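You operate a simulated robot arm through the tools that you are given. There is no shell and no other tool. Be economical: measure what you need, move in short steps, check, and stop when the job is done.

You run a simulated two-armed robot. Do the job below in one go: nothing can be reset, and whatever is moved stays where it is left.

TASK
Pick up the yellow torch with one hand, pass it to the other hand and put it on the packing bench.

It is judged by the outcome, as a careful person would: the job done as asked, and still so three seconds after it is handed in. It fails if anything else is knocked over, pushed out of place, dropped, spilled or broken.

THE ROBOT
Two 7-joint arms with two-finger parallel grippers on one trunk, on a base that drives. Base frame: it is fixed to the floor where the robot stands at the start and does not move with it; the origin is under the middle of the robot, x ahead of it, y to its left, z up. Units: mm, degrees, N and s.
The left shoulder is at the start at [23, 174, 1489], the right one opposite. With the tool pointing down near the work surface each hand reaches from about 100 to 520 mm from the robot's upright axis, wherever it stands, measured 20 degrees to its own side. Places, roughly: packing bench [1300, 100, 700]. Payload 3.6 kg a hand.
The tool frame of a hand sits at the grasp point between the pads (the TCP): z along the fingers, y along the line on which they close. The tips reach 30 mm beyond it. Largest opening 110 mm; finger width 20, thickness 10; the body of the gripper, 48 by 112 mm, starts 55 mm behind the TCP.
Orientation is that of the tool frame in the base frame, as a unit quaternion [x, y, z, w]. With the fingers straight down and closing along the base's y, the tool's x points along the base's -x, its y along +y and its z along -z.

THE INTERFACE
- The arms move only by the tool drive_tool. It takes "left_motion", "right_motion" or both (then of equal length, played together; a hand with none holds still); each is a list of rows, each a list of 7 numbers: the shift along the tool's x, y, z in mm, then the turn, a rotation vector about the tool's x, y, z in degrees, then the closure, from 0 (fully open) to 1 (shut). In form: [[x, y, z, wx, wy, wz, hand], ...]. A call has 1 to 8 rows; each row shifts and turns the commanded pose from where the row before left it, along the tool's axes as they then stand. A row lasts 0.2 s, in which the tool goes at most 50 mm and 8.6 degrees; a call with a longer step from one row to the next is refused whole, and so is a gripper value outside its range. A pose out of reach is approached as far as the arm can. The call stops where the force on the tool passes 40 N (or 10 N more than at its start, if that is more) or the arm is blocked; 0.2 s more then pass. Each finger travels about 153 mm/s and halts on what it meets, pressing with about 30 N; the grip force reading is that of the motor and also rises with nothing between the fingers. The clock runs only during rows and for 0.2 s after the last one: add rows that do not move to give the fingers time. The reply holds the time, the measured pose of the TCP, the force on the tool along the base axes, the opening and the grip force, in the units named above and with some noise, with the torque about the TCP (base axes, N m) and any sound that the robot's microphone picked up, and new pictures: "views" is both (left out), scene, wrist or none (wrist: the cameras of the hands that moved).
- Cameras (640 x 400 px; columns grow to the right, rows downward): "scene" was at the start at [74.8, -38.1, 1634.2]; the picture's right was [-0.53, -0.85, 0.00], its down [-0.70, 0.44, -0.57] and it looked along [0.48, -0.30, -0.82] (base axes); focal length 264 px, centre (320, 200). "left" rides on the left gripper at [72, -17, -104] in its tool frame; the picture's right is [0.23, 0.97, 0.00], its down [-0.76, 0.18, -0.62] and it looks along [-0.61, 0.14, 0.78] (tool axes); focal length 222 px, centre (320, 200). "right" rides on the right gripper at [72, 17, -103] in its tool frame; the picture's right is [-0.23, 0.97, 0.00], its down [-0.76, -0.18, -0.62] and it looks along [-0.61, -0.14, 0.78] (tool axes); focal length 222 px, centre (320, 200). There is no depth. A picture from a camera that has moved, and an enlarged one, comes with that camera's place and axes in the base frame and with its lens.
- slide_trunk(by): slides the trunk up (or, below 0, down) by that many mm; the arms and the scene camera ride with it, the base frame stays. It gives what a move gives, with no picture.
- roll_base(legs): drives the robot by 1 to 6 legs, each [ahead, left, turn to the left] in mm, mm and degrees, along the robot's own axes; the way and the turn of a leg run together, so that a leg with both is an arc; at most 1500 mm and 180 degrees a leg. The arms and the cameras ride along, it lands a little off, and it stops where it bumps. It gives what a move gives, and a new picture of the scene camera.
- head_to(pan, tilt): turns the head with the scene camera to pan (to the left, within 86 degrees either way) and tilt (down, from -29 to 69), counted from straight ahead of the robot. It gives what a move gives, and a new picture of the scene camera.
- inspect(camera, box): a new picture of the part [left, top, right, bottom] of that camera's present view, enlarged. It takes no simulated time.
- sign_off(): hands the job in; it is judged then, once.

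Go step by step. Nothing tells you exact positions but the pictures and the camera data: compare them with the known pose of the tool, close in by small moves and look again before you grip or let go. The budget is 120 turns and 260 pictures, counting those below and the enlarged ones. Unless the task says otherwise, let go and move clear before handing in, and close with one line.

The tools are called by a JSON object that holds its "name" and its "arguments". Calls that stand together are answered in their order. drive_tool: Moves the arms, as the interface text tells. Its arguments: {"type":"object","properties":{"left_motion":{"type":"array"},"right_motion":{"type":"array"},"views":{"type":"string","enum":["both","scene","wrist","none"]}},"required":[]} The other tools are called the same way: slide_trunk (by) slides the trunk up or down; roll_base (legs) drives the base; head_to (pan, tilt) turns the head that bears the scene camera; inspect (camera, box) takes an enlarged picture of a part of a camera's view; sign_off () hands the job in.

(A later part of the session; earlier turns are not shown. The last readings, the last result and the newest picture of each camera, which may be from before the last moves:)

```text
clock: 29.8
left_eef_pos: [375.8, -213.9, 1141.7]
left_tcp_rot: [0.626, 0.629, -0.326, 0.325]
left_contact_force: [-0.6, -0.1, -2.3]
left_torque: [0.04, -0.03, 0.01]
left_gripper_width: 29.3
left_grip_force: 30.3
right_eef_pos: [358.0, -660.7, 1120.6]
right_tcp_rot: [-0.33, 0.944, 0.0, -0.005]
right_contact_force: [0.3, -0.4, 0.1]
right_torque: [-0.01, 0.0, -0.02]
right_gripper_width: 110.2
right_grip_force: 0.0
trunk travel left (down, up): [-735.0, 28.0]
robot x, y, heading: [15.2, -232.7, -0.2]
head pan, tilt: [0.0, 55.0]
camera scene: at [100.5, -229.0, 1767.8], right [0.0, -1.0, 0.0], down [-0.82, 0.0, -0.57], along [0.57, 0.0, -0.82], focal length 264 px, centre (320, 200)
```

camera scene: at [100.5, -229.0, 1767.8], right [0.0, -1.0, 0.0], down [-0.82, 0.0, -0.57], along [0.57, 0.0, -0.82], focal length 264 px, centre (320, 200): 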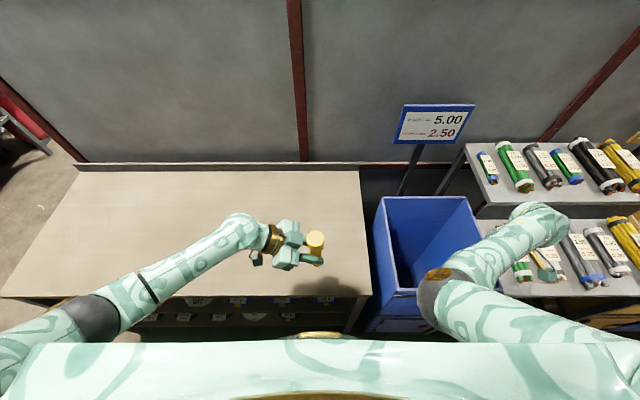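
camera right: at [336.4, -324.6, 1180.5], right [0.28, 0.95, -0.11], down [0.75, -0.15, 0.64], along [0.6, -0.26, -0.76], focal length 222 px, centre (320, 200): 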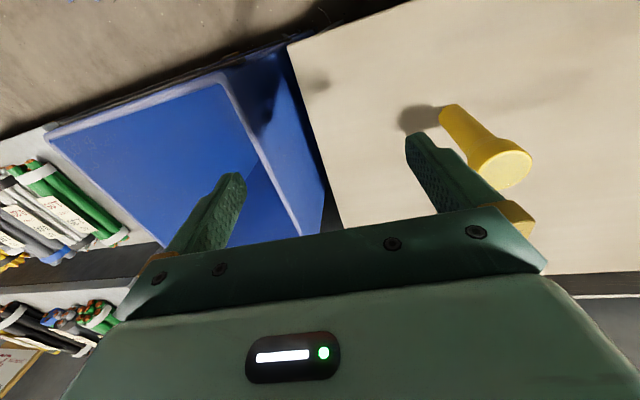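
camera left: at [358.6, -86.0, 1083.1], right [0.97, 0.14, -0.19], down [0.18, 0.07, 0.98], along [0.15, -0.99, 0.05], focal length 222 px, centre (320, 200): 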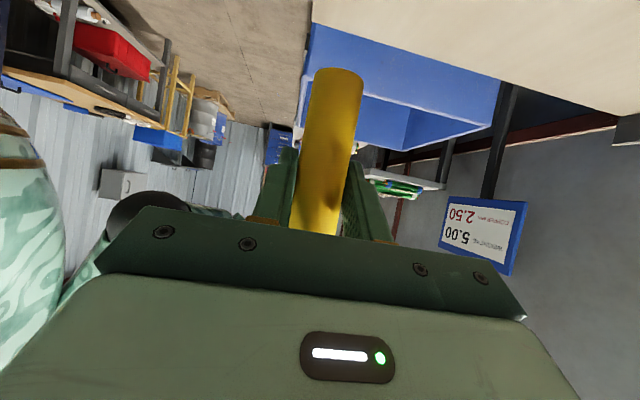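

Turning works. Now moving the right hand left while lowering it a bit.

{"name": "drive_tool", "arguments": {"right_motion": [[-15.6, 19.5, 10, 0, 0, 0, 0], [-15.6, 19.5, 10, 0, 0, 0, 0], [-15.6, 19.5, 10, 0, 0, 0, 0], [-15.6, 19.5, 0, 0, 0, 0, 0], [-15.6, 19.5, 0, 0, 0, 0, 0]], "views": "scene"}}

```text
clock: 30.8
left_eef_pos: [378.1, -211.7, 1141.4]
left_tcp_rot: [0.625, 0.63, -0.326, 0.325]
left_contact_force: [0.7, 0.4, -1.5]
left_torque: [-0.01, 0.0, 0.01]
left_gripper_width: 29.3
left_grip_force: 30.1
right_eef_pos: [470.8, -610.9, 1189.6]
right_tcp_rot: [-0.305, 0.944, -0.074, 0.098]
right_contact_force: [0.9, -0.1, -0.5]
right_torque: [-0.04, 0.02, 0.01]
right_gripper_width: 110.1
right_grip_force: 0.0
trunk travel left (down, up): [-735.0, 28.0]
robot x, y, heading: [13.6, -228.4, -0.1]
head pan, tilt: [0.0, 55.0]
stopped in row 5 (right hand): the arm was blocked; the commanded pose is now the measured one
camera scene: at [103.1, -226.0, 1767.7], right [0.0, -1.0, 0.0], down [-0.82, 0.0, -0.57], along [0.57, 0.0, -0.82], focal length 264 px, centre (320, 200)
```

scene: 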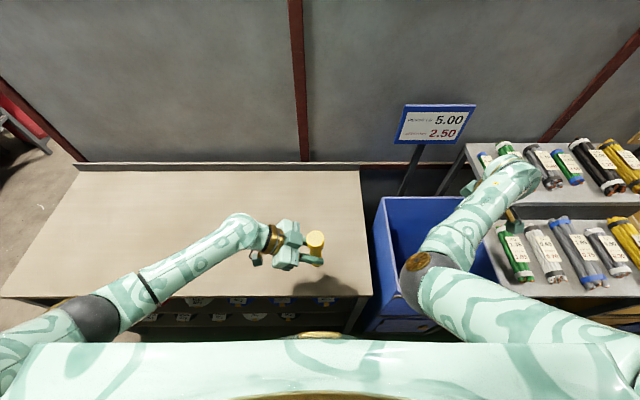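

The right arm needs open space so I can drop the hand and unfold the elbow. I'll back the robot away from the furniture first.

{"name": "roll_base", "arguments": {"legs": [[-350, 0, 0]]}}

{"name": "drive_tool", "arguments": {"right_motion": [[12, 0, 20, 5, 6, 0, 0], [12, 0, 30, 4, 5, 0, 0], [12, -5, 30, 0, 0, 0, 0], [12, -5, 30, 0, 0, 0, 0], [12, -5, 30, 0, 0, 0, 0], [12, 0, 30, 0, 0, 0, 0], [0, 0, 30, 0, 0, 0, 0], [0, 0, 20, 0, 0, 0, 0]], "views": "scene"}}

```text
clock: 33.1
left_eef_pos: [30.4, -212.4, 1142.8]
left_tcp_rot: [0.625, 0.63, -0.326, 0.326]
left_contact_force: [-0.6, 1.1, -1.8]
left_torque: [0.01, -0.03, 0.02]
left_gripper_width: 29.3
left_grip_force: 30.4
right_eef_pos: [123.0, -611.6, 1188.0]
right_tcp_rot: [-0.305, 0.944, -0.074, 0.097]
right_contact_force: [0.1, 0.1, -0.4]
right_torque: [0.04, 0.02, 0.04]
right_gripper_width: 110.1
right_grip_force: 0.1
trunk travel left (down, up): [-735.0, 28.0]
robot x, y, heading: [-332.3, -226.6, -0.3]
head pan, tilt: [0.0, 55.0]
camera scene: at [-244.1, -227.6, 1767.8], right [0.0, -1.0, 0.0], down [-0.82, 0.0, -0.57], along [0.57, 0.0, -0.82], focal length 264 px, centre (320, 200)
```

scene: 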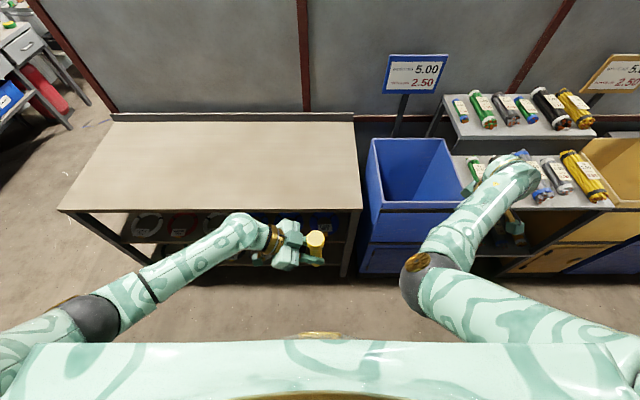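

```text
clock: 34.9
left_eef_pos: [30.0, -212.4, 1144.1]
left_tcp_rot: [0.625, 0.63, -0.325, 0.326]
left_contact_force: [0.5, 0.6, -0.8]
left_torque: [0.0, -0.02, -0.01]
left_gripper_width: 29.2
left_grip_force: 29.9
right_eef_pos: [101.1, -716.2, 1016.5]
right_tcp_rot: [-0.288, 0.941, -0.177, 0.03]
right_contact_force: [-0.3, -0.1, 0.8]
right_torque: [-0.03, -0.01, 0.01]
right_gripper_width: 109.9
right_grip_force: 0.0
right hand out of reach, approached as far as the arm can: row 7, 8
trunk travel left (down, up): [-735.0, 28.0]
robot x, y, heading: [-330.2, -226.5, -0.1]
head pan, tilt: [0.0, 55.0]
camera scene: at [-245.4, -226.0, 1767.8], right [0.0, -1.0, 0.0], down [-0.82, 0.0, -0.57], along [0.57, 0.0, -0.82], focal length 264 px, centre (320, 200)
```

scene: 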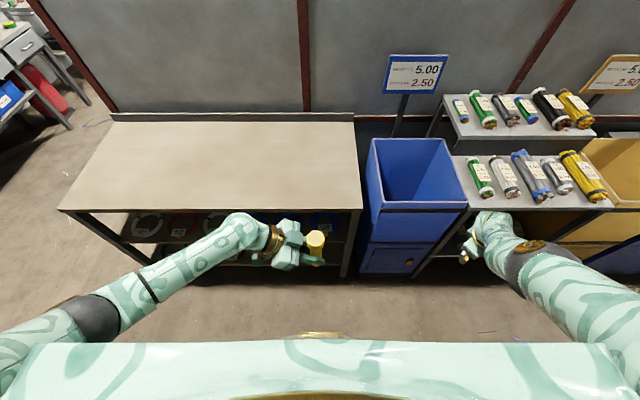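

Lowering the hand unfolded the right elbow to the outside, mirroring the left. Now levelling the tool and moving it toward the middle.

{"name": "drive_tool", "arguments": {"right_motion": [[0, 10, -5, -6.8, -1, 0, 0], [0, 15, 0, -6.8, -1, 0, 0], [-5, 18, 0, -6.8, -1, 0, 0], [-10, 20.7, 0, 0, 0, 0, 0], [-10, 20.7, 0, 0, 0, 0, 0], [-10, 20.7, 0, 0, 0, 0, 0], [-10, 20.7, 0, 0, 0, 0, 0]], "views": "scene"}}

```text
clock: 36.5
left_eef_pos: [30.2, -211.4, 1143.1]
left_tcp_rot: [0.625, 0.63, -0.326, 0.326]
left_contact_force: [0.5, 0.7, -1.8]
left_torque: [0.01, -0.02, 0.0]
left_gripper_width: 29.4
left_grip_force: 29.0
right_eef_pos: [80.0, -589.1, 987.5]
right_tcp_rot: [-0.294, 0.956, 0.001, 0.001]
right_contact_force: [0.2, 0.0, 0.1]
right_torque: [-0.02, -0.02, -0.02]
right_gripper_width: 110.2
right_grip_force: 0.0
right hand out of reach, approached as far as the arm can: row 2, 3, 4, 5, 6, 7
trunk travel left (down, up): [-735.0, 28.0]
robot x, y, heading: [-329.3, -227.8, -0.1]
head pan, tilt: [0.0, 55.0]
camera scene: at [-244.7, -226.8, 1767.8], right [0.0, -1.0, 0.0], down [-0.82, 0.0, -0.57], along [0.57, 0.0, -0.82], focal length 264 px, centre (320, 200)
```

scene: 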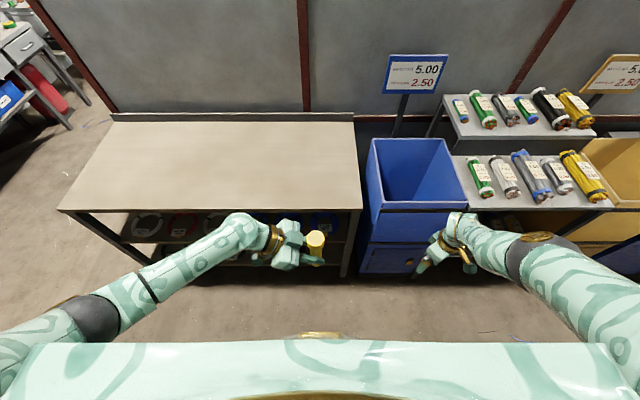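

Now I'll raise and turn the right hand so it closes front to back. At the same time the left hand lowers the torch and brings it a bit to the right.

{"name": "drive_tool", "arguments": {"right_motion": [[0, 0, -22, 0, 0, -8, 0], [0, 0, -22, 0, 0, -8, 0], [0, 0, -22, 0, 0, -8, 0], [0, 0, -22, 0, 0, -8, 0], [0, 0, -22, 0, 0, -8, 0], [0, 0, -22, 0, 0, -8, 0], [0, 0, -22, 0, 0, -8, 0]], "left_motion": [[9, 0, 22, 0, 0, 0, 1], [9, 0, 22, 0, 0, 0, 1], [9, 0, 22, 0, 0, 0, 1], [9, 0, 22, 0, 0, 0, 1], [9, 0, 22, 0, 0, 0, 1], [9, 0, 22, 0, 0, 0, 1], [9, 0, 22, 0, 0, 0, 1]], "views": "scene"}}

```text
clock: 38.1
left_eef_pos: [30.2, -282.4, 1033.9]
left_tcp_rot: [0.625, 0.63, -0.326, 0.327]
left_contact_force: [0.4, -0.1, -1.6]
left_torque: [0.03, 0.0, -0.01]
left_gripper_width: 29.4
left_grip_force: 30.0
left hand out of reach, approached as far as the arm can: row 6, 7
right_eef_pos: [152.8, -613.0, 1076.0]
right_tcp_rot: [0.709, -0.705, 0.0, -0.003]
right_contact_force: [0.3, 0.9, 0.1]
right_torque: [0.03, -0.04, 0.03]
right_gripper_width: 110.1
right_grip_force: 0.0
right hand out of reach, approached as far as the arm can: row 1, 2, 3, 4, 5, 6, 7
trunk travel left (down, up): [-735.0, 28.0]
robot x, y, heading: [-327.1, -230.6, 0.0]
head pan, tilt: [0.0, 55.0]
camera scene: at [-245.9, -226.4, 1767.8], right [0.0, -1.0, 0.0], down [-0.82, 0.0, -0.57], along [0.57, 0.0, -0.82], focal length 264 px, centre (320, 200)
```

scene: 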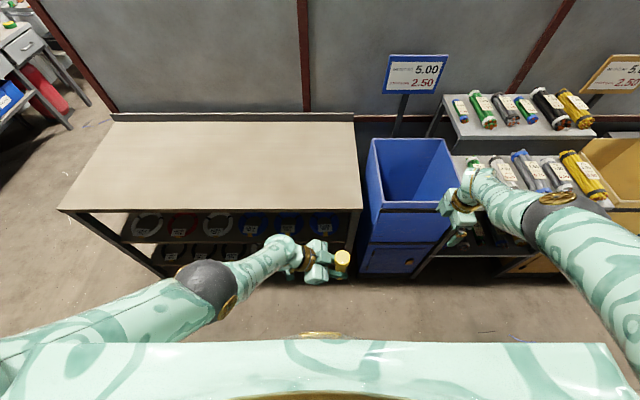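

Right tool orientation is as wanted. Moving it toward a spot right of and above the torch.

{"name": "drive_tool", "arguments": {"right_motion": [[-25, 10, -10, 0, 0, 0, 0], [-25, 10, -10, 0, 0, 0, 0], [-25, 10, -10, 0, 0, 0, 0], [-25, 10, -10, 0, 0, 0, 0], [-25, 10, -10, 0, 0, 0, 0], [-20, 10, -10, 0, 0, 0, 0]]}}

```text
clock: 39.5
left_eef_pos: [31.0, -282.0, 1033.1]
left_tcp_rot: [0.625, 0.63, -0.326, 0.326]
left_contact_force: [-1.0, 0.0, -1.4]
left_torque: [0.02, 0.0, -0.01]
left_gripper_width: 29.2
left_grip_force: 30.3
right_eef_pos: [174.8, -481.0, 1072.4]
right_tcp_rot: [0.708, -0.707, 0.0, -0.002]
right_contact_force: [-0.2, 0.1, -0.2]
right_torque: [-0.02, 0.01, 0.0]
right_gripper_width: 109.8
right_grip_force: 0.0
right hand out of reach, approached as far as the arm can: row 1, 2, 3, 4, 5, 6
trunk travel left (down, up): [-735.0, 28.0]
robot x, y, heading: [-324.9, -228.7, -0.1]
head pan, tilt: [0.0, 55.0]
camera scene: at [-244.7, -227.3, 1767.8], right [0.0, -1.0, 0.0], down [-0.82, 0.0, -0.57], along [0.57, 0.0, -0.82], focal length 264 px, centre (320, 200)
camera right: at [156.6, -553.7, 1175.3], right [-0.97, 0.23, 0.0], down [0.17, 0.76, 0.63], along [0.14, 0.61, -0.78], focal length 222 px, centre (320, 200)
```

scene: 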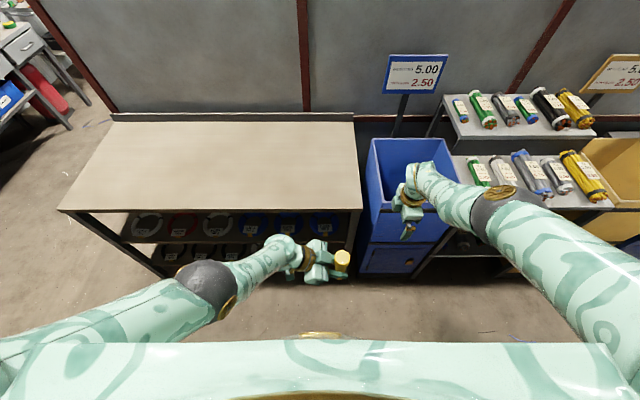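
right: 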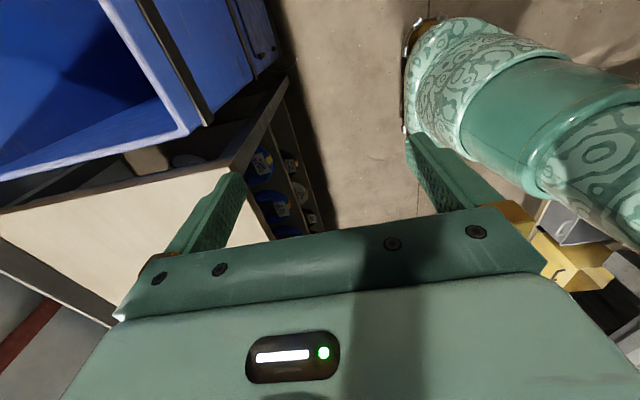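

The right arm is stretched straight in this direction and cannot fold that way. Its natural posture is elbow-in, with the hand ahead and to the right, so I'll go back to that and take the torch to it instead. First, the right hand returns outward.

{"name": "drive_tool", "arguments": {"right_motion": [[30, -10, 19, 0, 0, 0, 0], [30, -10, 19, 0, 0, 0, 0], [30, -10, 19, 0, 0, 0, 0], [30, -10, 19, 0, 0, 0, 0], [30, -10, 19, 0, 0, 0, 0], [30, -10, 19, 0, 0, 0, 0], [30, -10, 19, 0, 0, 0, 0], [30, -10, 19, 0, 0, 0, 0]], "views": "none"}}

{"name": "drive_tool", "arguments": {"right_motion": [[0, 0, 0, 0, 0, 8.5, 0], [0, 0, 0, 0, 0, 8.5, 0], [0, 0, 0, 0, 0, 8.5, 0], [0, 0, 0, 0, 0, 8.5, 0], [0, 0, 0, 0, 0, 8.5, 0], [0, 0, 0, 0, 0, 8.5, 0], [0, 0, 0, 0, 0, 8.5, 0], [0, 0, 0, 0, 0, 8.5, 0]], "views": "scene"}}

```text
clock: 41.3
left_eef_pos: [31.5, -281.5, 1033.5]
left_tcp_rot: [0.626, 0.63, -0.326, 0.325]
left_contact_force: [0.9, 0.0, -2.0]
left_torque: [0.03, -0.01, 0.02]
left_gripper_width: 29.4
left_grip_force: 30.5
right_eef_pos: [138.1, -573.1, 1042.2]
right_tcp_rot: [0.708, -0.706, 0.0, -0.003]
right_contact_force: [-0.3, -0.6, -0.4]
right_torque: [0.02, 0.0, 0.0]
right_gripper_width: 110.1
right_grip_force: 0.1
right hand out of reach, approached as far as the arm can: row 1, 2, 3, 4, 5, 6, 7, 8
trunk travel left (down, up): [-735.0, 28.0]
robot x, y, heading: [-330.1, -227.3, -0.4]
head pan, tilt: [0.0, 55.0]
```

```text
clock: 43.1
left_eef_pos: [30.8, -281.9, 1031.4]
left_tcp_rot: [0.625, 0.63, -0.325, 0.326]
left_contact_force: [-0.4, -0.6, -1.4]
left_torque: [0.0, 0.02, -0.01]
left_gripper_width: 29.3
left_grip_force: 30.1
right_eef_pos: [137.5, -574.3, 1040.9]
right_tcp_rot: [-0.191, 0.982, 0.002, 0.002]
right_contact_force: [0.6, -0.1, -0.2]
right_torque: [-0.01, 0.01, 0.0]
right_gripper_width: 110.2
right_grip_force: 0.0
trunk travel left (down, up): [-735.0, 28.0]
robot x, y, heading: [-329.5, -227.9, -0.2]
head pan, tilt: [0.0, 55.0]
camera scene: at [-244.9, -227.8, 1767.8], right [0.0, -1.0, 0.0], down [-0.82, 0.0, -0.57], along [0.57, 0.0, -0.82], focal length 264 px, centre (320, 200)
```

scene: 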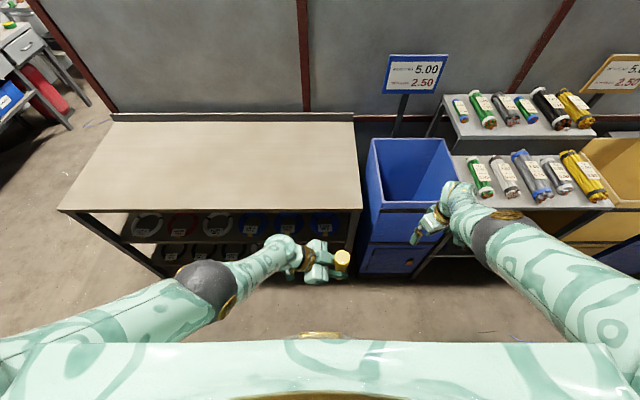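

All responding again. I'll pull the right hand straight back toward the robot to bend the elbow.

{"name": "drive_tool", "arguments": {"right_motion": [[18.5, 7.5, 0, 0, 0, 0, 0], [18.5, 7.5, 0, 0, 0, 0, 0], [18.5, 7.5, 0, 0, 0, 0, 0], [18.5, 7.5, 0, 0, 0, 0, 0], [18.5, 7.5, 0, 0, 0, 0, 0]], "views": "scene"}}

```text
clock: 44.3
left_eef_pos: [30.5, -282.7, 1032.1]
left_tcp_rot: [0.625, 0.63, -0.326, 0.327]
left_contact_force: [0.7, 0.1, -1.5]
left_torque: [-0.07, -0.02, 0.02]
left_gripper_width: 29.2
left_grip_force: 30.3
right_eef_pos: [36.9, -573.9, 1042.9]
right_tcp_rot: [-0.192, 0.981, 0.001, 0.003]
right_contact_force: [-0.1, -0.5, 0.3]
right_torque: [-0.05, 0.04, 0.03]
right_gripper_width: 110.0
right_grip_force: 0.0
trunk travel left (down, up): [-735.0, 28.0]
robot x, y, heading: [-326.4, -225.5, -0.1]
head pan, tilt: [0.0, 55.0]
camera scene: at [-245.7, -227.7, 1767.8], right [0.0, -1.0, 0.0], down [-0.82, 0.0, -0.57], along [0.57, 0.0, -0.82], focal length 264 px, centre (320, 200)
```

scene: 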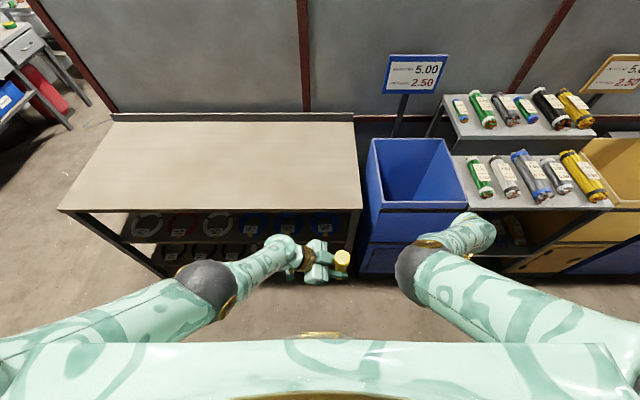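

The right arm follows exactly again. I'll bring the hands toward each other: right up and a bit left, left up and rightward with the torch.

{"name": "drive_tool", "arguments": {"right_motion": [[3.6, 12.2, -20, 0, 0, 0, 0], [3.6, 12.2, -20, 0, 0, 0, 0], [3.6, 12.2, -20, 0, 0, 0, 0], [3.6, 12.2, -20, 0, 0, 0, 0], [3.6, 12.2, -20, 0, 0, 0, 0]], "left_motion": [[-14, -6, 5, 0, 0, 0, 1], [-14, -6, 5, 0, 0, 0, 1], [-14, -6, 5, 0, 0, 0, 1], [-14, -6, 5, 0, 0, 0, 1], [-14, -6, 5, 0, 0, 0, 1]], "views": "scene"}}

```text
clock: 44.8
left_eef_pos: [21.9, -301.7, 1046.1]
left_tcp_rot: [0.625, 0.63, -0.326, 0.326]
left_contact_force: [0.7, 0.3, -1.4]
left_torque: [-0.01, -0.02, 0.01]
left_gripper_width: 29.2
left_grip_force: 30.2
right_eef_pos: [158.3, -579.6, 1184.4]
right_tcp_rot: [-0.178, 0.974, -0.036, 0.133]
right_contact_force: [-0.2, -0.3, -0.9]
right_torque: [0.0, 0.03, 0.01]
right_gripper_width: 109.8
right_grip_force: 0.1
right hand out of reach, approached as far as the arm can: row 1
trunk travel left (down, up): [-735.0, 28.0]
robot x, y, heading: [-333.5, -225.0, -0.2]
head pan, tilt: [0.0, 55.0]
stopped in row 2 (right hand): the arm was blocked; the commanded pose is now the measured one
camera scene: at [-244.1, -226.8, 1767.7], right [0.0, -1.0, 0.0], down [-0.82, 0.0, -0.57], along [0.57, 0.0, -0.82], focal length 264 px, centre (320, 200)
```

scene: 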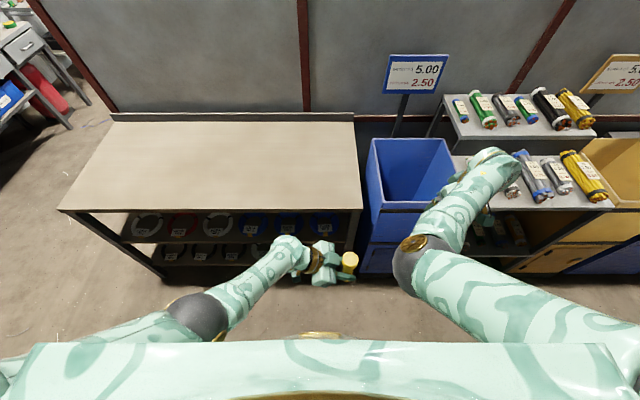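

The right elbow is still snagging on its inner limit. With the arm straight the elbow plane follows the tool's turn, so I'll straighten it, turn the tool clockwise and then fold, which should bring the elbow up.

{"name": "drive_tool", "arguments": {"right_motion": [[0, 0, 20, -3.4, 7.2, 0, 0], [0, 0, 30, -3.4, 7.2, 0, 0], [0, 0, 30, 0, 0, 0, 0], [0, 0, 35, 0, 0, 0, 0], [-15, -5, 35, 0, 0, 0, 0], [-20, -5, 10, 0, 0, 0, 0]], "views": "none"}}

{"name": "drive_tool", "arguments": {"right_motion": [[0, 0, 0, 0, 0, 8.5, 0], [0, 0, 0, 0, 0, 8.5, 0], [0, 0, 0, 0, 0, 8.5, 0], [0, 0, 0, 0, 0, 8.5, 0], [0, 0, 0, 0, 0, 8.5, 0], [0, 0, 0, 0, 0, 8.5, 0], [0, 0, 0, 0, 0, 8.5, 0], [0, 0, 0, 0, 0, 8.5, 0]], "views": "scene"}}

```text
clock: 46.2
left_eef_pos: [21.6, -301.6, 1046.8]
left_tcp_rot: [0.624, 0.631, -0.325, 0.327]
left_contact_force: [-0.4, -0.9, -1.4]
left_torque: [0.01, -0.02, -0.01]
left_gripper_width: 29.3
left_grip_force: 30.6
right_eef_pos: [159.2, -570.6, 1066.7]
right_tcp_rot: [-0.18, 0.984, 0.001, -0.001]
right_contact_force: [0.1, 0.3, 0.1]
right_torque: [0.0, -0.01, -0.01]
right_gripper_width: 109.9
right_grip_force: 0.0
right hand out of reach, approached as far as the arm can: row 4, 5, 6
trunk travel left (down, up): [-735.0, 28.0]
robot x, y, heading: [-328.9, -228.2, -0.2]
head pan, tilt: [0.0, 55.0]
```

```text
clock: 48.0
left_eef_pos: [20.7, -300.9, 1046.7]
left_tcp_rot: [0.625, 0.63, -0.326, 0.326]
left_contact_force: [-0.6, -0.4, -1.8]
left_torque: [0.03, 0.01, -0.01]
left_gripper_width: 29.4
left_grip_force: 29.7
right_eef_pos: [150.6, -548.4, 1076.8]
right_tcp_rot: [0.377, 0.926, 0.002, -0.001]
right_contact_force: [-0.6, 0.8, 0.6]
right_torque: [0.0, -0.05, 0.03]
right_gripper_width: 110.3
right_grip_force: 0.1
right hand out of reach, approached as far as the arm can: row 7, 8
trunk travel left (down, up): [-735.0, 28.0]
robot x, y, heading: [-325.1, -226.6, -0.3]
head pan, tilt: [0.0, 55.0]
camera scene: at [-245.1, -226.2, 1767.8], right [0.0, -1.0, 0.0], down [-0.82, 0.0, -0.57], along [0.57, 0.0, -0.82], focal length 264 px, centre (320, 200)
```

scene: 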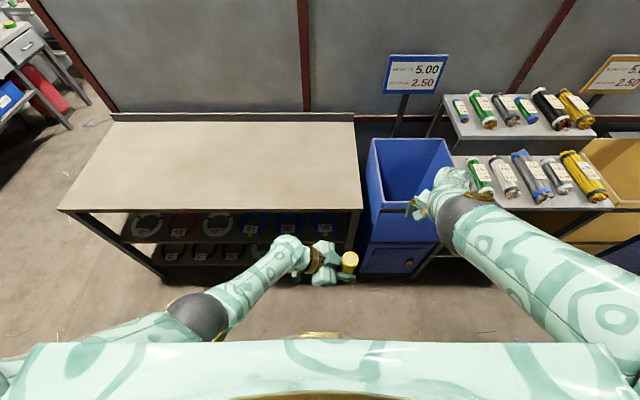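

The elbow now looks higher. I'll pull the hand back toward the robot to bend it.

{"name": "drive_tool", "arguments": {"right_motion": [[14.3, -14, 0, 0, 0, 0, 0], [14.3, -14, 0, 0, 0, 0, 0], [14.3, -14, 0, 0, 0, 0, 0], [14.3, -14, 0, 0, 0, 0, 0], [14.3, -14, 0, 0, 0, 0, 0]], "views": "scene"}}

```text
clock: 49.2
left_eef_pos: [21.3, -302.6, 1045.9]
left_tcp_rot: [0.625, 0.63, -0.325, 0.326]
left_contact_force: [0.5, 0.8, -2.3]
left_torque: [0.02, 0.0, 0.03]
left_gripper_width: 29.2
left_grip_force: 30.2
right_eef_pos: [50.9, -549.5, 1074.0]
right_tcp_rot: [0.375, 0.927, 0.002, -0.001]
right_contact_force: [0.7, 0.9, 0.7]
right_torque: [0.01, -0.02, -0.03]
right_gripper_width: 110.0
right_grip_force: 0.0
trunk travel left (down, up): [-735.0, 28.0]
robot x, y, heading: [-328.5, -226.1, -0.1]
head pan, tilt: [0.0, 55.0]
camera scene: at [-245.1, -227.9, 1767.8], right [0.0, -1.0, 0.0], down [-0.82, 0.0, -0.57], along [0.57, 0.0, -0.82], focal length 264 px, centre (320, 200)
```

scene: 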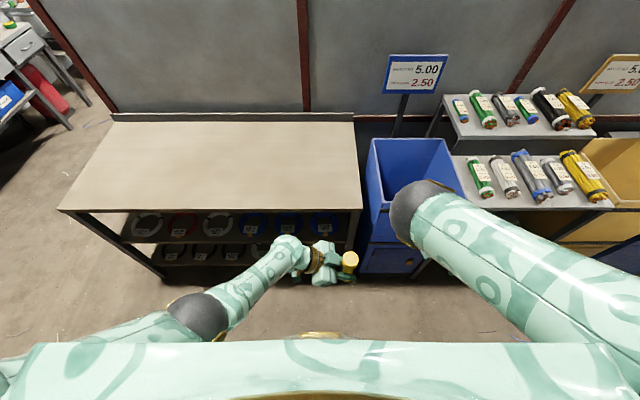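

Now the right elbow is up and the arm bends freely. Moving the right hand up and left in steps.

{"name": "drive_tool", "arguments": {"right_motion": [[0, 0, -20, 0, 0, 0, 0], [7, 7, -25, 0, 0, 0, 0], [14, 14.3, -25, 0, 0, 0, 0], [14, 14.3, -25, 0, 0, 0, 0], [14, 14.3, -20, 0, 0, 0, 0]], "views": "scene"}}

```text
clock: 50.4
left_eef_pos: [22.0, -303.6, 1045.6]
left_tcp_rot: [0.625, 0.63, -0.326, 0.326]
left_contact_force: [-0.1, -0.2, -1.7]
left_torque: [0.01, -0.01, 0.0]
left_gripper_width: 29.2
left_grip_force: 30.6
right_eef_pos: [61.6, -504.4, 1182.6]
right_tcp_rot: [0.375, 0.927, 0.004, -0.002]
right_contact_force: [0.9, 1.1, 0.0]
right_torque: [-0.01, 0.02, -0.02]
right_gripper_width: 110.2
right_grip_force: 0.0
right hand out of reach, approached as far as the arm can: row 4, 5
trunk travel left (down, up): [-735.0, 28.0]
robot x, y, heading: [-328.8, -229.5, -0.1]
head pan, tilt: [0.0, 55.0]
camera scene: at [-244.7, -228.3, 1767.8], right [0.0, -1.0, 0.0], down [-0.82, 0.0, -0.57], along [0.57, 0.0, -0.82], focal length 264 px, centre (320, 200)
```

scene: 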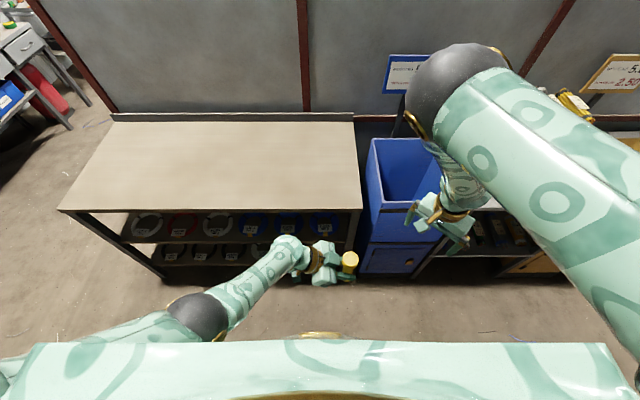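

It works, but with a height limit, so I'll approach the torch head from the side at head height. Lowering the right hand and moving to a standoff right and front of the torch.

{"name": "drive_tool", "arguments": {"right_motion": [[0, 5, 22, 0, 0, 0, 0], [7.5, 20, 22, 0, 0, 0, 0], [7.5, 20, 20, 0, 0, 0, 0], [7.5, 21, 0, 0, 0, 0, 0], [7.5, 21, 0, 0, 0, 0, 0], [7.5, 21, 0, 0, 0, 0, 0]]}}

```text
clock: 51.8
left_eef_pos: [21.3, -302.4, 1045.9]
left_tcp_rot: [0.625, 0.63, -0.326, 0.326]
left_contact_force: [-0.6, -0.1, -1.5]
left_torque: [0.02, 0.0, 0.0]
left_gripper_width: 29.2
left_grip_force: 29.7
right_eef_pos: [106.9, -441.3, 1113.6]
right_tcp_rot: [0.375, 0.927, 0.004, -0.002]
right_contact_force: [0.1, 0.0, 0.3]
right_torque: [0.01, 0.0, 0.0]
right_gripper_width: 110.0
right_grip_force: 0.0
right hand out of reach, approached as far as the arm can: row 3, 4, 5, 6
trunk travel left (down, up): [-735.0, 28.0]
robot x, y, heading: [-328.9, -226.4, -0.4]
head pan, tilt: [0.0, 55.0]
camera scene: at [-245.2, -228.1, 1767.8], right [0.0, -1.0, 0.0], down [-0.82, 0.0, -0.57], along [0.57, 0.0, -0.82], focal length 264 px, centre (320, 200)
camera right: at [65.5, -381.5, 1216.5], right [0.84, 0.54, 0.0], down [0.42, -0.66, 0.62], along [0.34, -0.52, -0.79], focal length 222 px, centre (320, 200)
```

scene: 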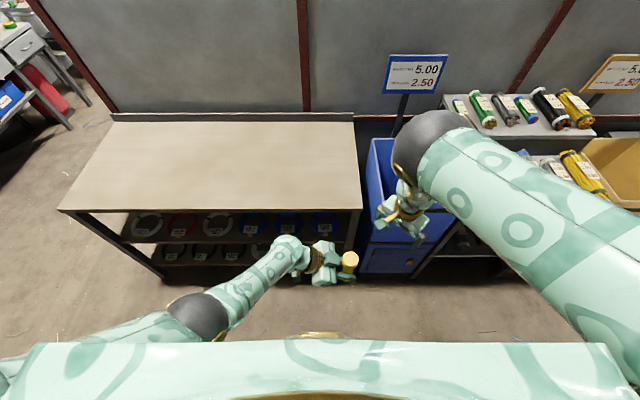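
right: 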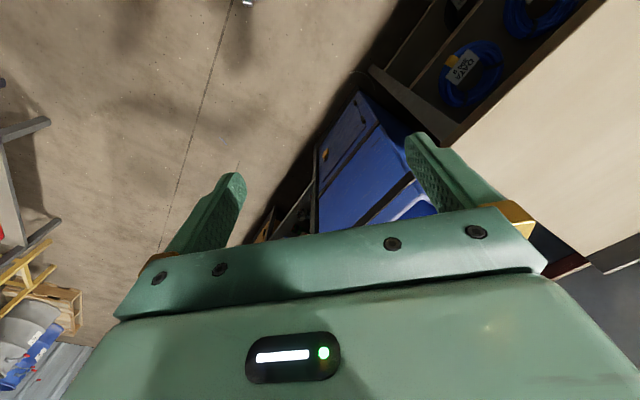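

I'll turn the right hand part-way back, since that joint may be what's limiting it, and see if it can come further left.

{"name": "drive_tool", "arguments": {"right_motion": [[0, 0, 0, 0, 0, -8, 0], [0, 0, 0, 0, 0, -8, 0], [0, 0, 0, 0, 0, -8, 0], [0, 0, 0, 0, 0, -8, 0], [0, 0, 0, 0, 0, -8, 0], [5, 20, 0, 0, 0, 0, 0], [5, 20, 0, 0, 0, 0, 0]], "views": "scene"}}

```text
clock: 53.4
left_eef_pos: [20.6, -302.3, 1045.7]
left_tcp_rot: [0.625, 0.63, -0.326, 0.327]
left_contact_force: [-0.3, -0.6, -2.7]
left_torque: [0.01, 0.01, 0.02]
left_gripper_width: 29.3
left_grip_force: 30.4
right_eef_pos: [117.7, -419.5, 1099.6]
right_tcp_rot: [0.036, 0.999, 0.004, -0.001]
right_contact_force: [0.2, -0.1, -1.2]
right_torque: [0.02, -0.01, -0.01]
right_gripper_width: 109.9
right_grip_force: 0.1
right hand out of reach, approached as far as the arm can: row 6, 7
trunk travel left (down, up): [-735.0, 28.0]
robot x, y, heading: [-326.0, -224.5, -0.3]
head pan, tilt: [0.0, 55.0]
camera scene: at [-244.7, -227.5, 1767.8], right [0.0, -1.0, 0.0], down [-0.82, 0.0, -0.57], along [0.57, 0.0, -0.82], focal length 264 px, centre (320, 200)
```

scene: 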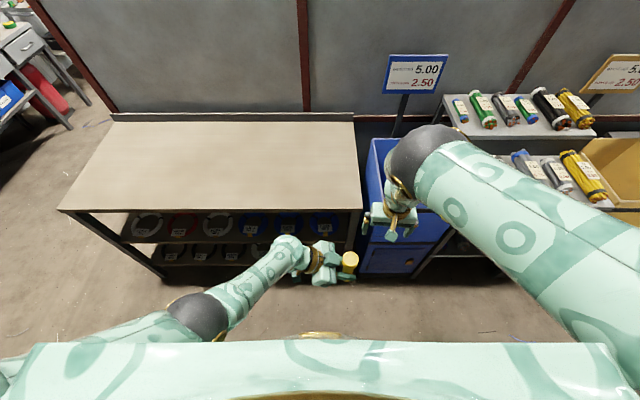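

Still limited leftward while far forward. I'll pull the right hand back in x first, then move left.

{"name": "drive_tool", "arguments": {"right_motion": [[22, 0, 0, 0, 0, 0, 0], [22, 0, 0, 0, 0, 0, 0], [22, 0, 0, 0, 0, 0, 0], [22, 0, 0, 0, 0, 0, 0], [5, 15, 0, 0, 0, 0, 0], [0, 15, 0, 0, 0, 0, 0]], "views": "scene"}}

```text
clock: 54.8
left_eef_pos: [21.5, -302.1, 1046.1]
left_tcp_rot: [0.625, 0.63, -0.325, 0.326]
left_contact_force: [0.2, -0.4, -1.4]
left_torque: [-0.02, 0.03, 0.01]
left_gripper_width: 29.3
left_grip_force: 29.5
right_eef_pos: [72.3, -432.6, 1060.4]
right_tcp_rot: [0.036, 0.999, 0.003, 0.0]
right_contact_force: [-0.7, 0.5, 0.0]
right_torque: [0.01, -0.01, 0.01]
right_gripper_width: 110.3
right_grip_force: 0.1
right hand out of reach, approached as far as the arm can: row 1, 2, 3, 4, 5, 6
trunk travel left (down, up): [-735.0, 28.0]
robot x, y, heading: [-329.6, -225.9, -0.4]
head pan, tilt: [0.0, 55.0]
camera scene: at [-244.7, -227.6, 1767.8], right [0.0, -1.0, 0.0], down [-0.82, 0.0, -0.57], along [0.57, 0.0, -0.82], focal length 264 px, centre (320, 200)
```

scene: 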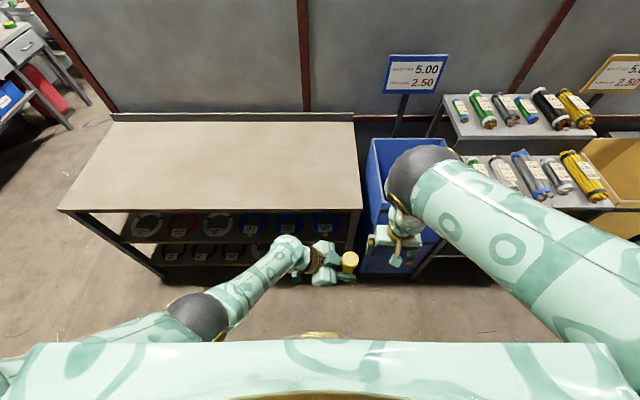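

Turning the right hand further counter-clockwise should suit a forearm pointing left. I'll try that and then move left.

{"name": "drive_tool", "arguments": {"right_motion": [[0, 0, 0, 0, 0, -8.3, 0], [0, 0, 0, 0, 0, -8.3, 0], [0, 0, 0, 0, 0, -8.3, 0], [0, 0, 0, 0, 0, -8.3, 0], [0, 0, 0, 0, 0, -8.3, 0], [0, 0, 0, 0, 0, -8.3, 0], [0, 0, 0, 0, 0, -8.3, 0], [0, 0, 0, 0, 0, -8.3, 0]], "views": "none"}}

{"name": "drive_tool", "arguments": {"right_motion": [[-15, 6, -5, 0, 0, 0, 0], [-15, 6, -5, 0, 0, 0, 0], [-15, 6, -5, 0, 0, 0, 0]], "views": "scene"}}

```text
clock: 56.6
left_eef_pos: [20.9, -303.3, 1046.5]
left_tcp_rot: [0.626, 0.63, -0.326, 0.325]
left_contact_force: [0.2, 0.4, -2.6]
left_torque: [0.02, -0.03, 0.01]
left_gripper_width: 29.4
left_grip_force: 30.1
right_eef_pos: [72.0, -431.3, 1059.3]
right_tcp_rot: [-0.518, 0.855, 0.001, 0.001]
right_contact_force: [0.6, -1.2, 0.0]
right_torque: [0.0, -0.01, 0.02]
right_gripper_width: 110.1
right_grip_force: 0.1
trunk travel left (down, up): [-735.0, 28.0]
robot x, y, heading: [-327.7, -228.4, 0.0]
head pan, tilt: [0.0, 55.0]
```

```text
clock: 57.4
left_eef_pos: [21.5, -302.2, 1044.6]
left_tcp_rot: [0.625, 0.63, -0.326, 0.326]
left_contact_force: [-0.1, -0.4, -2.6]
left_torque: [0.0, 0.0, -0.03]
left_gripper_width: 29.2
left_grip_force: 30.1
right_eef_pos: [96.1, -399.3, 1055.3]
right_tcp_rot: [-0.516, 0.856, 0.003, 0.001]
right_contact_force: [-0.1, -0.7, -0.3]
right_torque: [-0.01, -0.02, -0.03]
right_gripper_width: 110.2
right_grip_force: 0.2
right hand out of reach, approached as far as the arm can: row 1, 2, 3
trunk travel left (down, up): [-735.0, 28.0]
robot x, y, heading: [-324.7, -225.3, 0.0]
head pan, tilt: [0.0, 55.0]
camera scene: at [-244.9, -227.7, 1767.8], right [0.0, -1.0, 0.0], down [-0.82, 0.0, -0.57], along [0.57, 0.0, -0.82], focal length 264 px, centre (320, 200)
```

scene: 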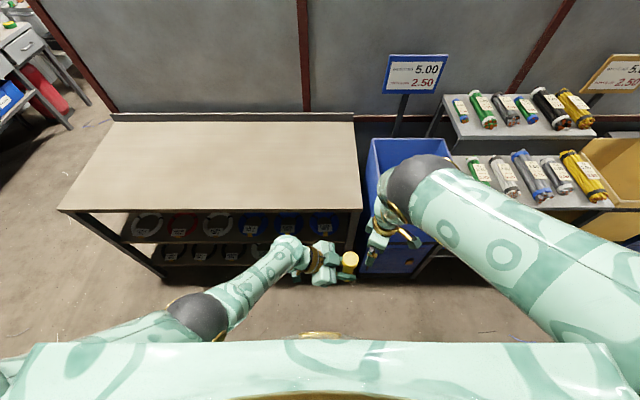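

The right hand is gaining ground leftward in this turn. I'll move the left hand with the torch out of the way and keep pushing the right hand left to see if the elbow settles outward.

{"name": "drive_tool", "arguments": {"left_motion": [[-5, 0, -25, 0, 0, 0, 1], [-5, 0, -25, 0, 0, 0, 1], [-5, 0, -25, 0, 0, 0, 1], [-5, 0, -25, 0, 0, 0, 1], [-5, 0, -20, 0, 0, 0, 1], [0, 0, 0, 0, 0, 0, 1], [0, 0, 0, 0, 0, 0, 1], [0, 0, 0, 0, 0, 0, 1]], "right_motion": [[0, 0, 0, 0, 0, -8, 0], [0, 0, 0, 0, 0, -8, 0], [0, 0, 0, 0, 0, -8, 0], [-20, 10, 0, 0, 0, 0, 0], [-20, 10, 0, 0, 0, 0, 0], [-20, 10, 0, 0, 0, 0, 0], [-20, 10, 0, 0, 0, 0, 0], [-20, 10, 0, 0, 0, 0, 0]], "views": "scene"}}

```text
clock: 59.2
left_eef_pos: [20.5, -218.7, 1135.1]
left_tcp_rot: [0.626, 0.63, -0.325, 0.326]
left_contact_force: [-0.1, 0.6, -2.2]
left_torque: [0.03, 0.0, 0.02]
left_gripper_width: 29.5
left_grip_force: 30.1
right_eef_pos: [92.2, -307.4, 1020.8]
right_tcp_rot: [-0.684, 0.73, 0.002, 0.002]
right_contact_force: [0.3, -0.3, 0.2]
right_torque: [0.01, -0.02, 0.0]
right_gripper_width: 110.0
right_grip_force: 0.1
right hand out of reach, approached as far as the arm can: row 4, 5, 6, 7, 8
trunk travel left (down, up): [-735.0, 28.0]
robot x, y, heading: [-326.5, -225.7, -0.3]
head pan, tilt: [0.0, 55.0]
camera scene: at [-245.3, -227.0, 1767.8], right [0.0, -1.0, 0.0], down [-0.82, 0.0, -0.57], along [0.57, 0.0, -0.82], focal length 264 px, centre (320, 200)
```

scene: 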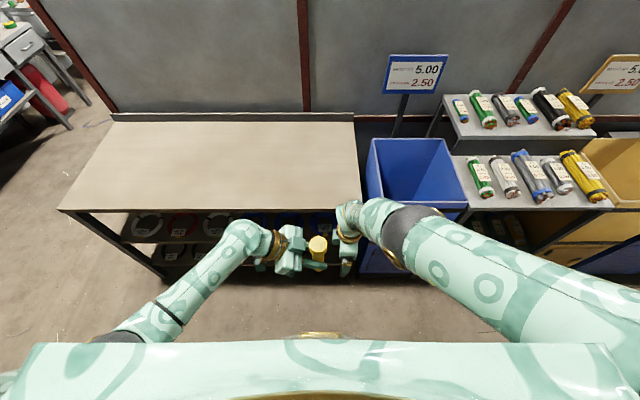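

The right elbow is now outside and the forearm points left. I'll raise the right hand while the left backs off a little for clearance.

{"name": "drive_tool", "arguments": {"left_motion": [[3, 0, -12, 0, 0, 0, 1], [3, 0, -12, 0, 0, 0, 1], [3, 0, -12, 0, 0, 0, 1], [3, 0, -12, 0, 0, 0, 1], [0, 0, 0, 0, 0, 0, 1], [0, 0, 0, 0, 0, 0, 1]], "right_motion": [[0, 0, -10, 0, 0, 0, 0], [0, 5, -20, 0, 0, 0, 0], [0, 5, -20, 0, 0, 0, 0], [0, 5, -20, 0, 0, 0, 0], [0, 5, -20, 0, 0, 0, 0], [0, 5, -20, 0, 0, 0, 0]], "views": "scene"}}

```text
clock: 60.6
left_eef_pos: [21.3, -172.8, 1152.7]
left_tcp_rot: [0.625, 0.63, -0.326, 0.326]
left_contact_force: [0.4, 0.1, -0.7]
left_torque: [0.01, 0.0, 0.05]
left_gripper_width: 29.5
left_grip_force: 30.1
right_eef_pos: [135.9, -304.9, 1067.9]
right_tcp_rot: [-0.684, 0.73, 0.003, 0.001]
right_contact_force: [1.0, 0.3, 0.1]
right_torque: [-0.02, -0.05, 0.02]
right_gripper_width: 110.0
right_grip_force: 0.1
right hand out of reach, approached as far as the arm can: row 1, 2, 3, 4, 5, 6
trunk travel left (down, up): [-735.0, 28.0]
robot x, y, heading: [-329.3, -228.6, -0.2]
head pan, tilt: [0.0, 55.0]
camera scene: at [-244.7, -227.7, 1767.8], right [0.0, -1.0, 0.0], down [-0.82, 0.0, -0.57], along [0.57, 0.0, -0.82], focal length 264 px, centre (320, 200)
```

scene: 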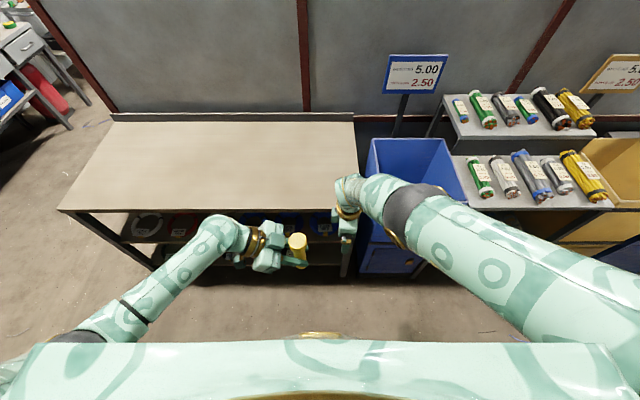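

The right arm is nearly straight here, but this front-centre spot is usable: I can hold the right hand still and bring the torch to it with the left. I'll back away for room and move the right hand to front-centre and the left hand aside.

{"name": "roll_base", "arguments": {"legs": [[-150, 0, 0]]}}

{"name": "drive_tool", "arguments": {"left_motion": [[10, -5, -15, 0, 0, 0, 1], [10, -5, -15, 0, 0, 0, 1], [10, -5, -15, 0, 0, 0, 1], [10, -5, -15, 0, 0, 0, 1], [10, 0, -15, 0, 0, 0, 1], [0, 0, 0, 0, 0, 0, 1], [0, 0, 0, 0, 0, 0, 1]], "right_motion": [[0, 0, 0, 0, 0, 0, 0], [-10, -5, -10, 0, 0, 0, 0], [-22, -6, -15, 0, 0, 0, 0], [-22, -6, -15, 0, 0, 0, 0], [-22, -6, -15, 0, 0, 0, 0], [-22, -6, -15, 0, 0, 0, 0], [-22, -6, -15, 0, 0, 0, 0]], "views": "scene"}}

```text
clock: 62.0
left_eef_pos: [-126.8, -172.1, 1152.1]
left_tcp_rot: [0.624, 0.631, -0.326, 0.327]
left_contact_force: [0.5, -0.1, -1.0]
left_torque: [-0.01, 0.0, -0.05]
left_gripper_width: 29.2
left_grip_force: 30.0
right_eef_pos: [-10.4, -303.4, 1067.9]
right_tcp_rot: [-0.684, 0.73, 0.003, 0.001]
right_contact_force: [-0.3, -0.6, -0.7]
right_torque: [0.0, 0.01, -0.01]
right_gripper_width: 110.0
right_grip_force: 0.1
trunk travel left (down, up): [-735.0, 28.0]
robot x, y, heading: [-477.8, -229.6, -0.1]
head pan, tilt: [0.0, 55.0]
camera scene: at [-391.9, -227.0, 1767.7], right [0.0, -1.0, 0.0], down [-0.82, 0.0, -0.57], along [0.57, 0.0, -0.82], focal length 264 px, centre (320, 200)
```

scene: 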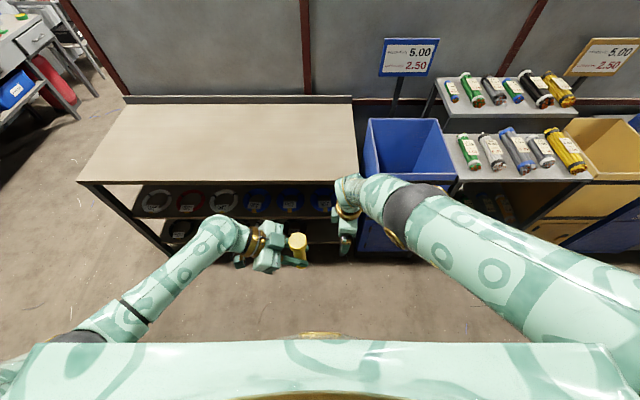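

```text
clock: 63.6
left_eef_pos: [-149.2, -81.8, 1154.3]
left_tcp_rot: [0.625, 0.63, -0.326, 0.327]
left_contact_force: [0.1, 0.8, -1.2]
left_torque: [0.01, -0.01, 0.0]
left_gripper_width: 29.5
left_grip_force: 29.7
right_eef_pos: [7.4, -236.2, 1127.7]
right_tcp_rot: [-0.684, 0.729, 0.002, 0.001]
right_contact_force: [0.2, 0.2, 0.2]
right_torque: [0.0, 0.01, 0.01]
right_gripper_width: 109.7
right_grip_force: 0.1
right hand out of reach, approached as far as the arm can: row 5, 6, 7
trunk travel left (down, up): [-735.0, 28.0]
robot x, y, heading: [-477.8, -229.7, 0.0]
head pan, tilt: [0.0, 55.0]
camera scene: at [-394.0, -226.9, 1767.8], right [0.0, -1.0, 0.0], down [-0.82, 0.0, -0.57], along [0.57, 0.0, -0.82], focal length 264 px, centre (320, 200)
```

scene: 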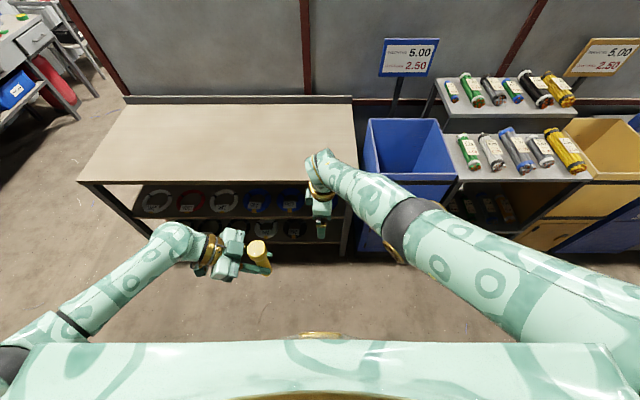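

Good. A little further left and up with the right hand so the left arm can reach comfortably.

{"name": "drive_tool", "arguments": {"right_motion": [[-18, 2, -10, 0, 0, -1, 0], [-18, 2, -10, 0, 0, -1, 0], [-18, 2, -10, 0, 0, -1, 0]], "left_motion": [[0, 0, 0, 0, 8.5, 0, 1], [0, 0, 0, 0, 8.5, 0, 1], [0, 0, 0, 0, 8.5, 0, 1]]}}

```text
clock: 64.4
left_eef_pos: [-150.1, -80.4, 1155.5]
left_tcp_rot: [0.681, 0.687, -0.179, 0.179]
left_contact_force: [0.2, -0.2, -1.3]
left_torque: [-0.02, -0.03, -0.02]
left_gripper_width: 29.3
left_grip_force: 29.8
right_eef_pos: [9.7, -237.1, 1131.4]
right_tcp_rot: [-0.703, 0.711, 0.003, 0.001]
right_contact_force: [0.2, 0.1, 0.0]
right_torque: [-0.02, -0.02, 0.02]
right_gripper_width: 109.9
right_grip_force: 0.1
right hand out of reach, approached as far as the arm can: row 1, 2, 3
trunk travel left (down, up): [-735.0, 28.0]
robot x, y, heading: [-478.2, -226.3, -0.2]
head pan, tilt: [0.0, 55.0]
camera scene: at [-393.8, -227.4, 1767.8], right [0.0, -1.0, 0.0], down [-0.82, 0.0, -0.57], along [0.57, 0.0, -0.82], focal length 264 px, centre (320, 200)
camera right: at [-7.9, -310.0, 1235.8], right [-0.97, 0.24, 0.0], down [0.19, 0.76, 0.63], along [0.15, 0.61, -0.78], focal length 222 px, centre (320, 200)
camera left: at [-166.2, 31.8, 1210.0], right [0.97, 0.21, -0.11], down [0.18, -0.36, 0.92], along [0.15, -0.91, -0.38], focal length 222 px, centre (320, 200)
```

scene: 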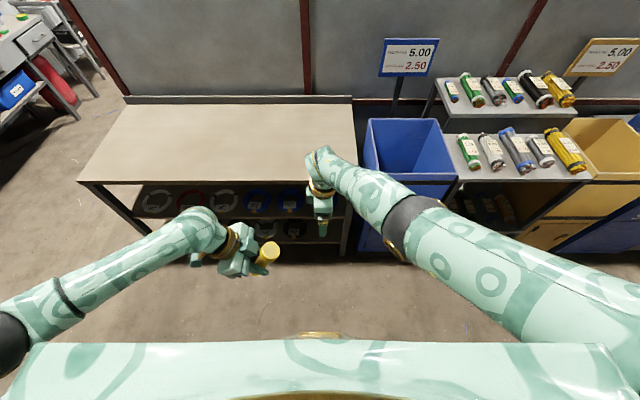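
right: 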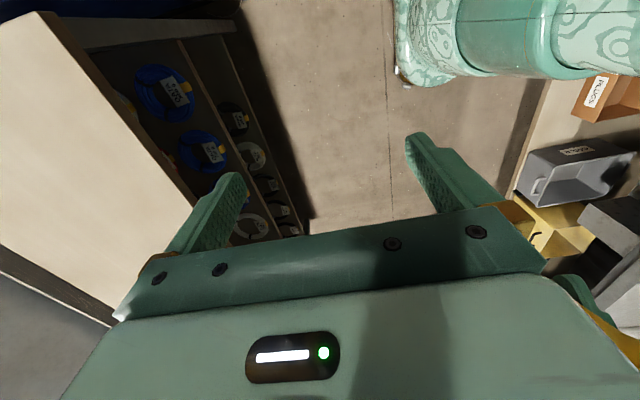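
left: 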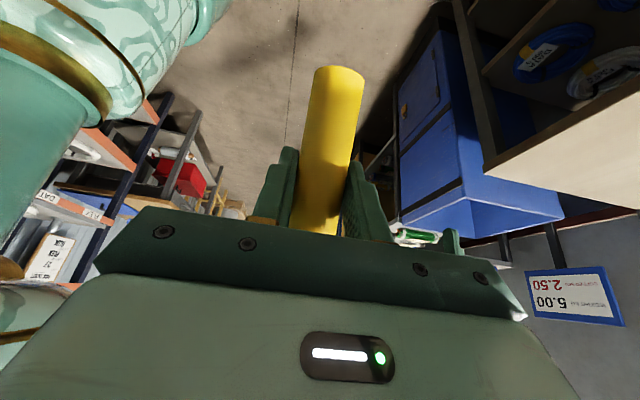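

Close, but still a bit far forward for the left arm. I'll pull the right hand back toward the robot.

{"name": "drive_tool", "arguments": {"right_motion": [[0, 15, 0, 0, 0, 0, 0], [0, 15, 0, 0, 0, 0, 0], [0, 15, 0, 0, 0, 0, 0], [0, 15, 0, 0, 0, 0, 0]], "views": "scene"}}

```text
clock: 65.4
left_eef_pos: [-149.1, -80.9, 1155.3]
left_tcp_rot: [0.681, 0.687, -0.179, 0.18]
left_contact_force: [0.7, -1.0, -1.8]
left_torque: [0.02, -0.03, -0.03]
left_gripper_width: 29.2
left_grip_force: 29.8
right_eef_pos: [-8.8, -236.1, 1106.5]
right_tcp_rot: [-0.702, 0.712, 0.002, 0.001]
right_contact_force: [0.3, -0.5, 0.3]
right_torque: [0.0, 0.01, 0.0]
right_gripper_width: 109.9
right_grip_force: 0.1
right hand out of reach, approached as far as the arm can: row 1, 2, 3, 4
trunk travel left (down, up): [-735.0, 28.0]
robot x, y, heading: [-475.3, -225.0, -0.1]
head pan, tilt: [0.0, 55.0]
camera scene: at [-394.4, -226.9, 1767.8], right [0.0, -1.0, 0.0], down [-0.82, 0.0, -0.57], along [0.57, 0.0, -0.82], focal length 264 px, centre (320, 200)
```

scene: 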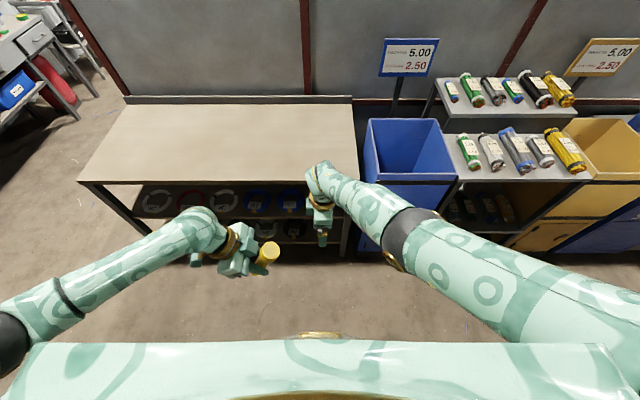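

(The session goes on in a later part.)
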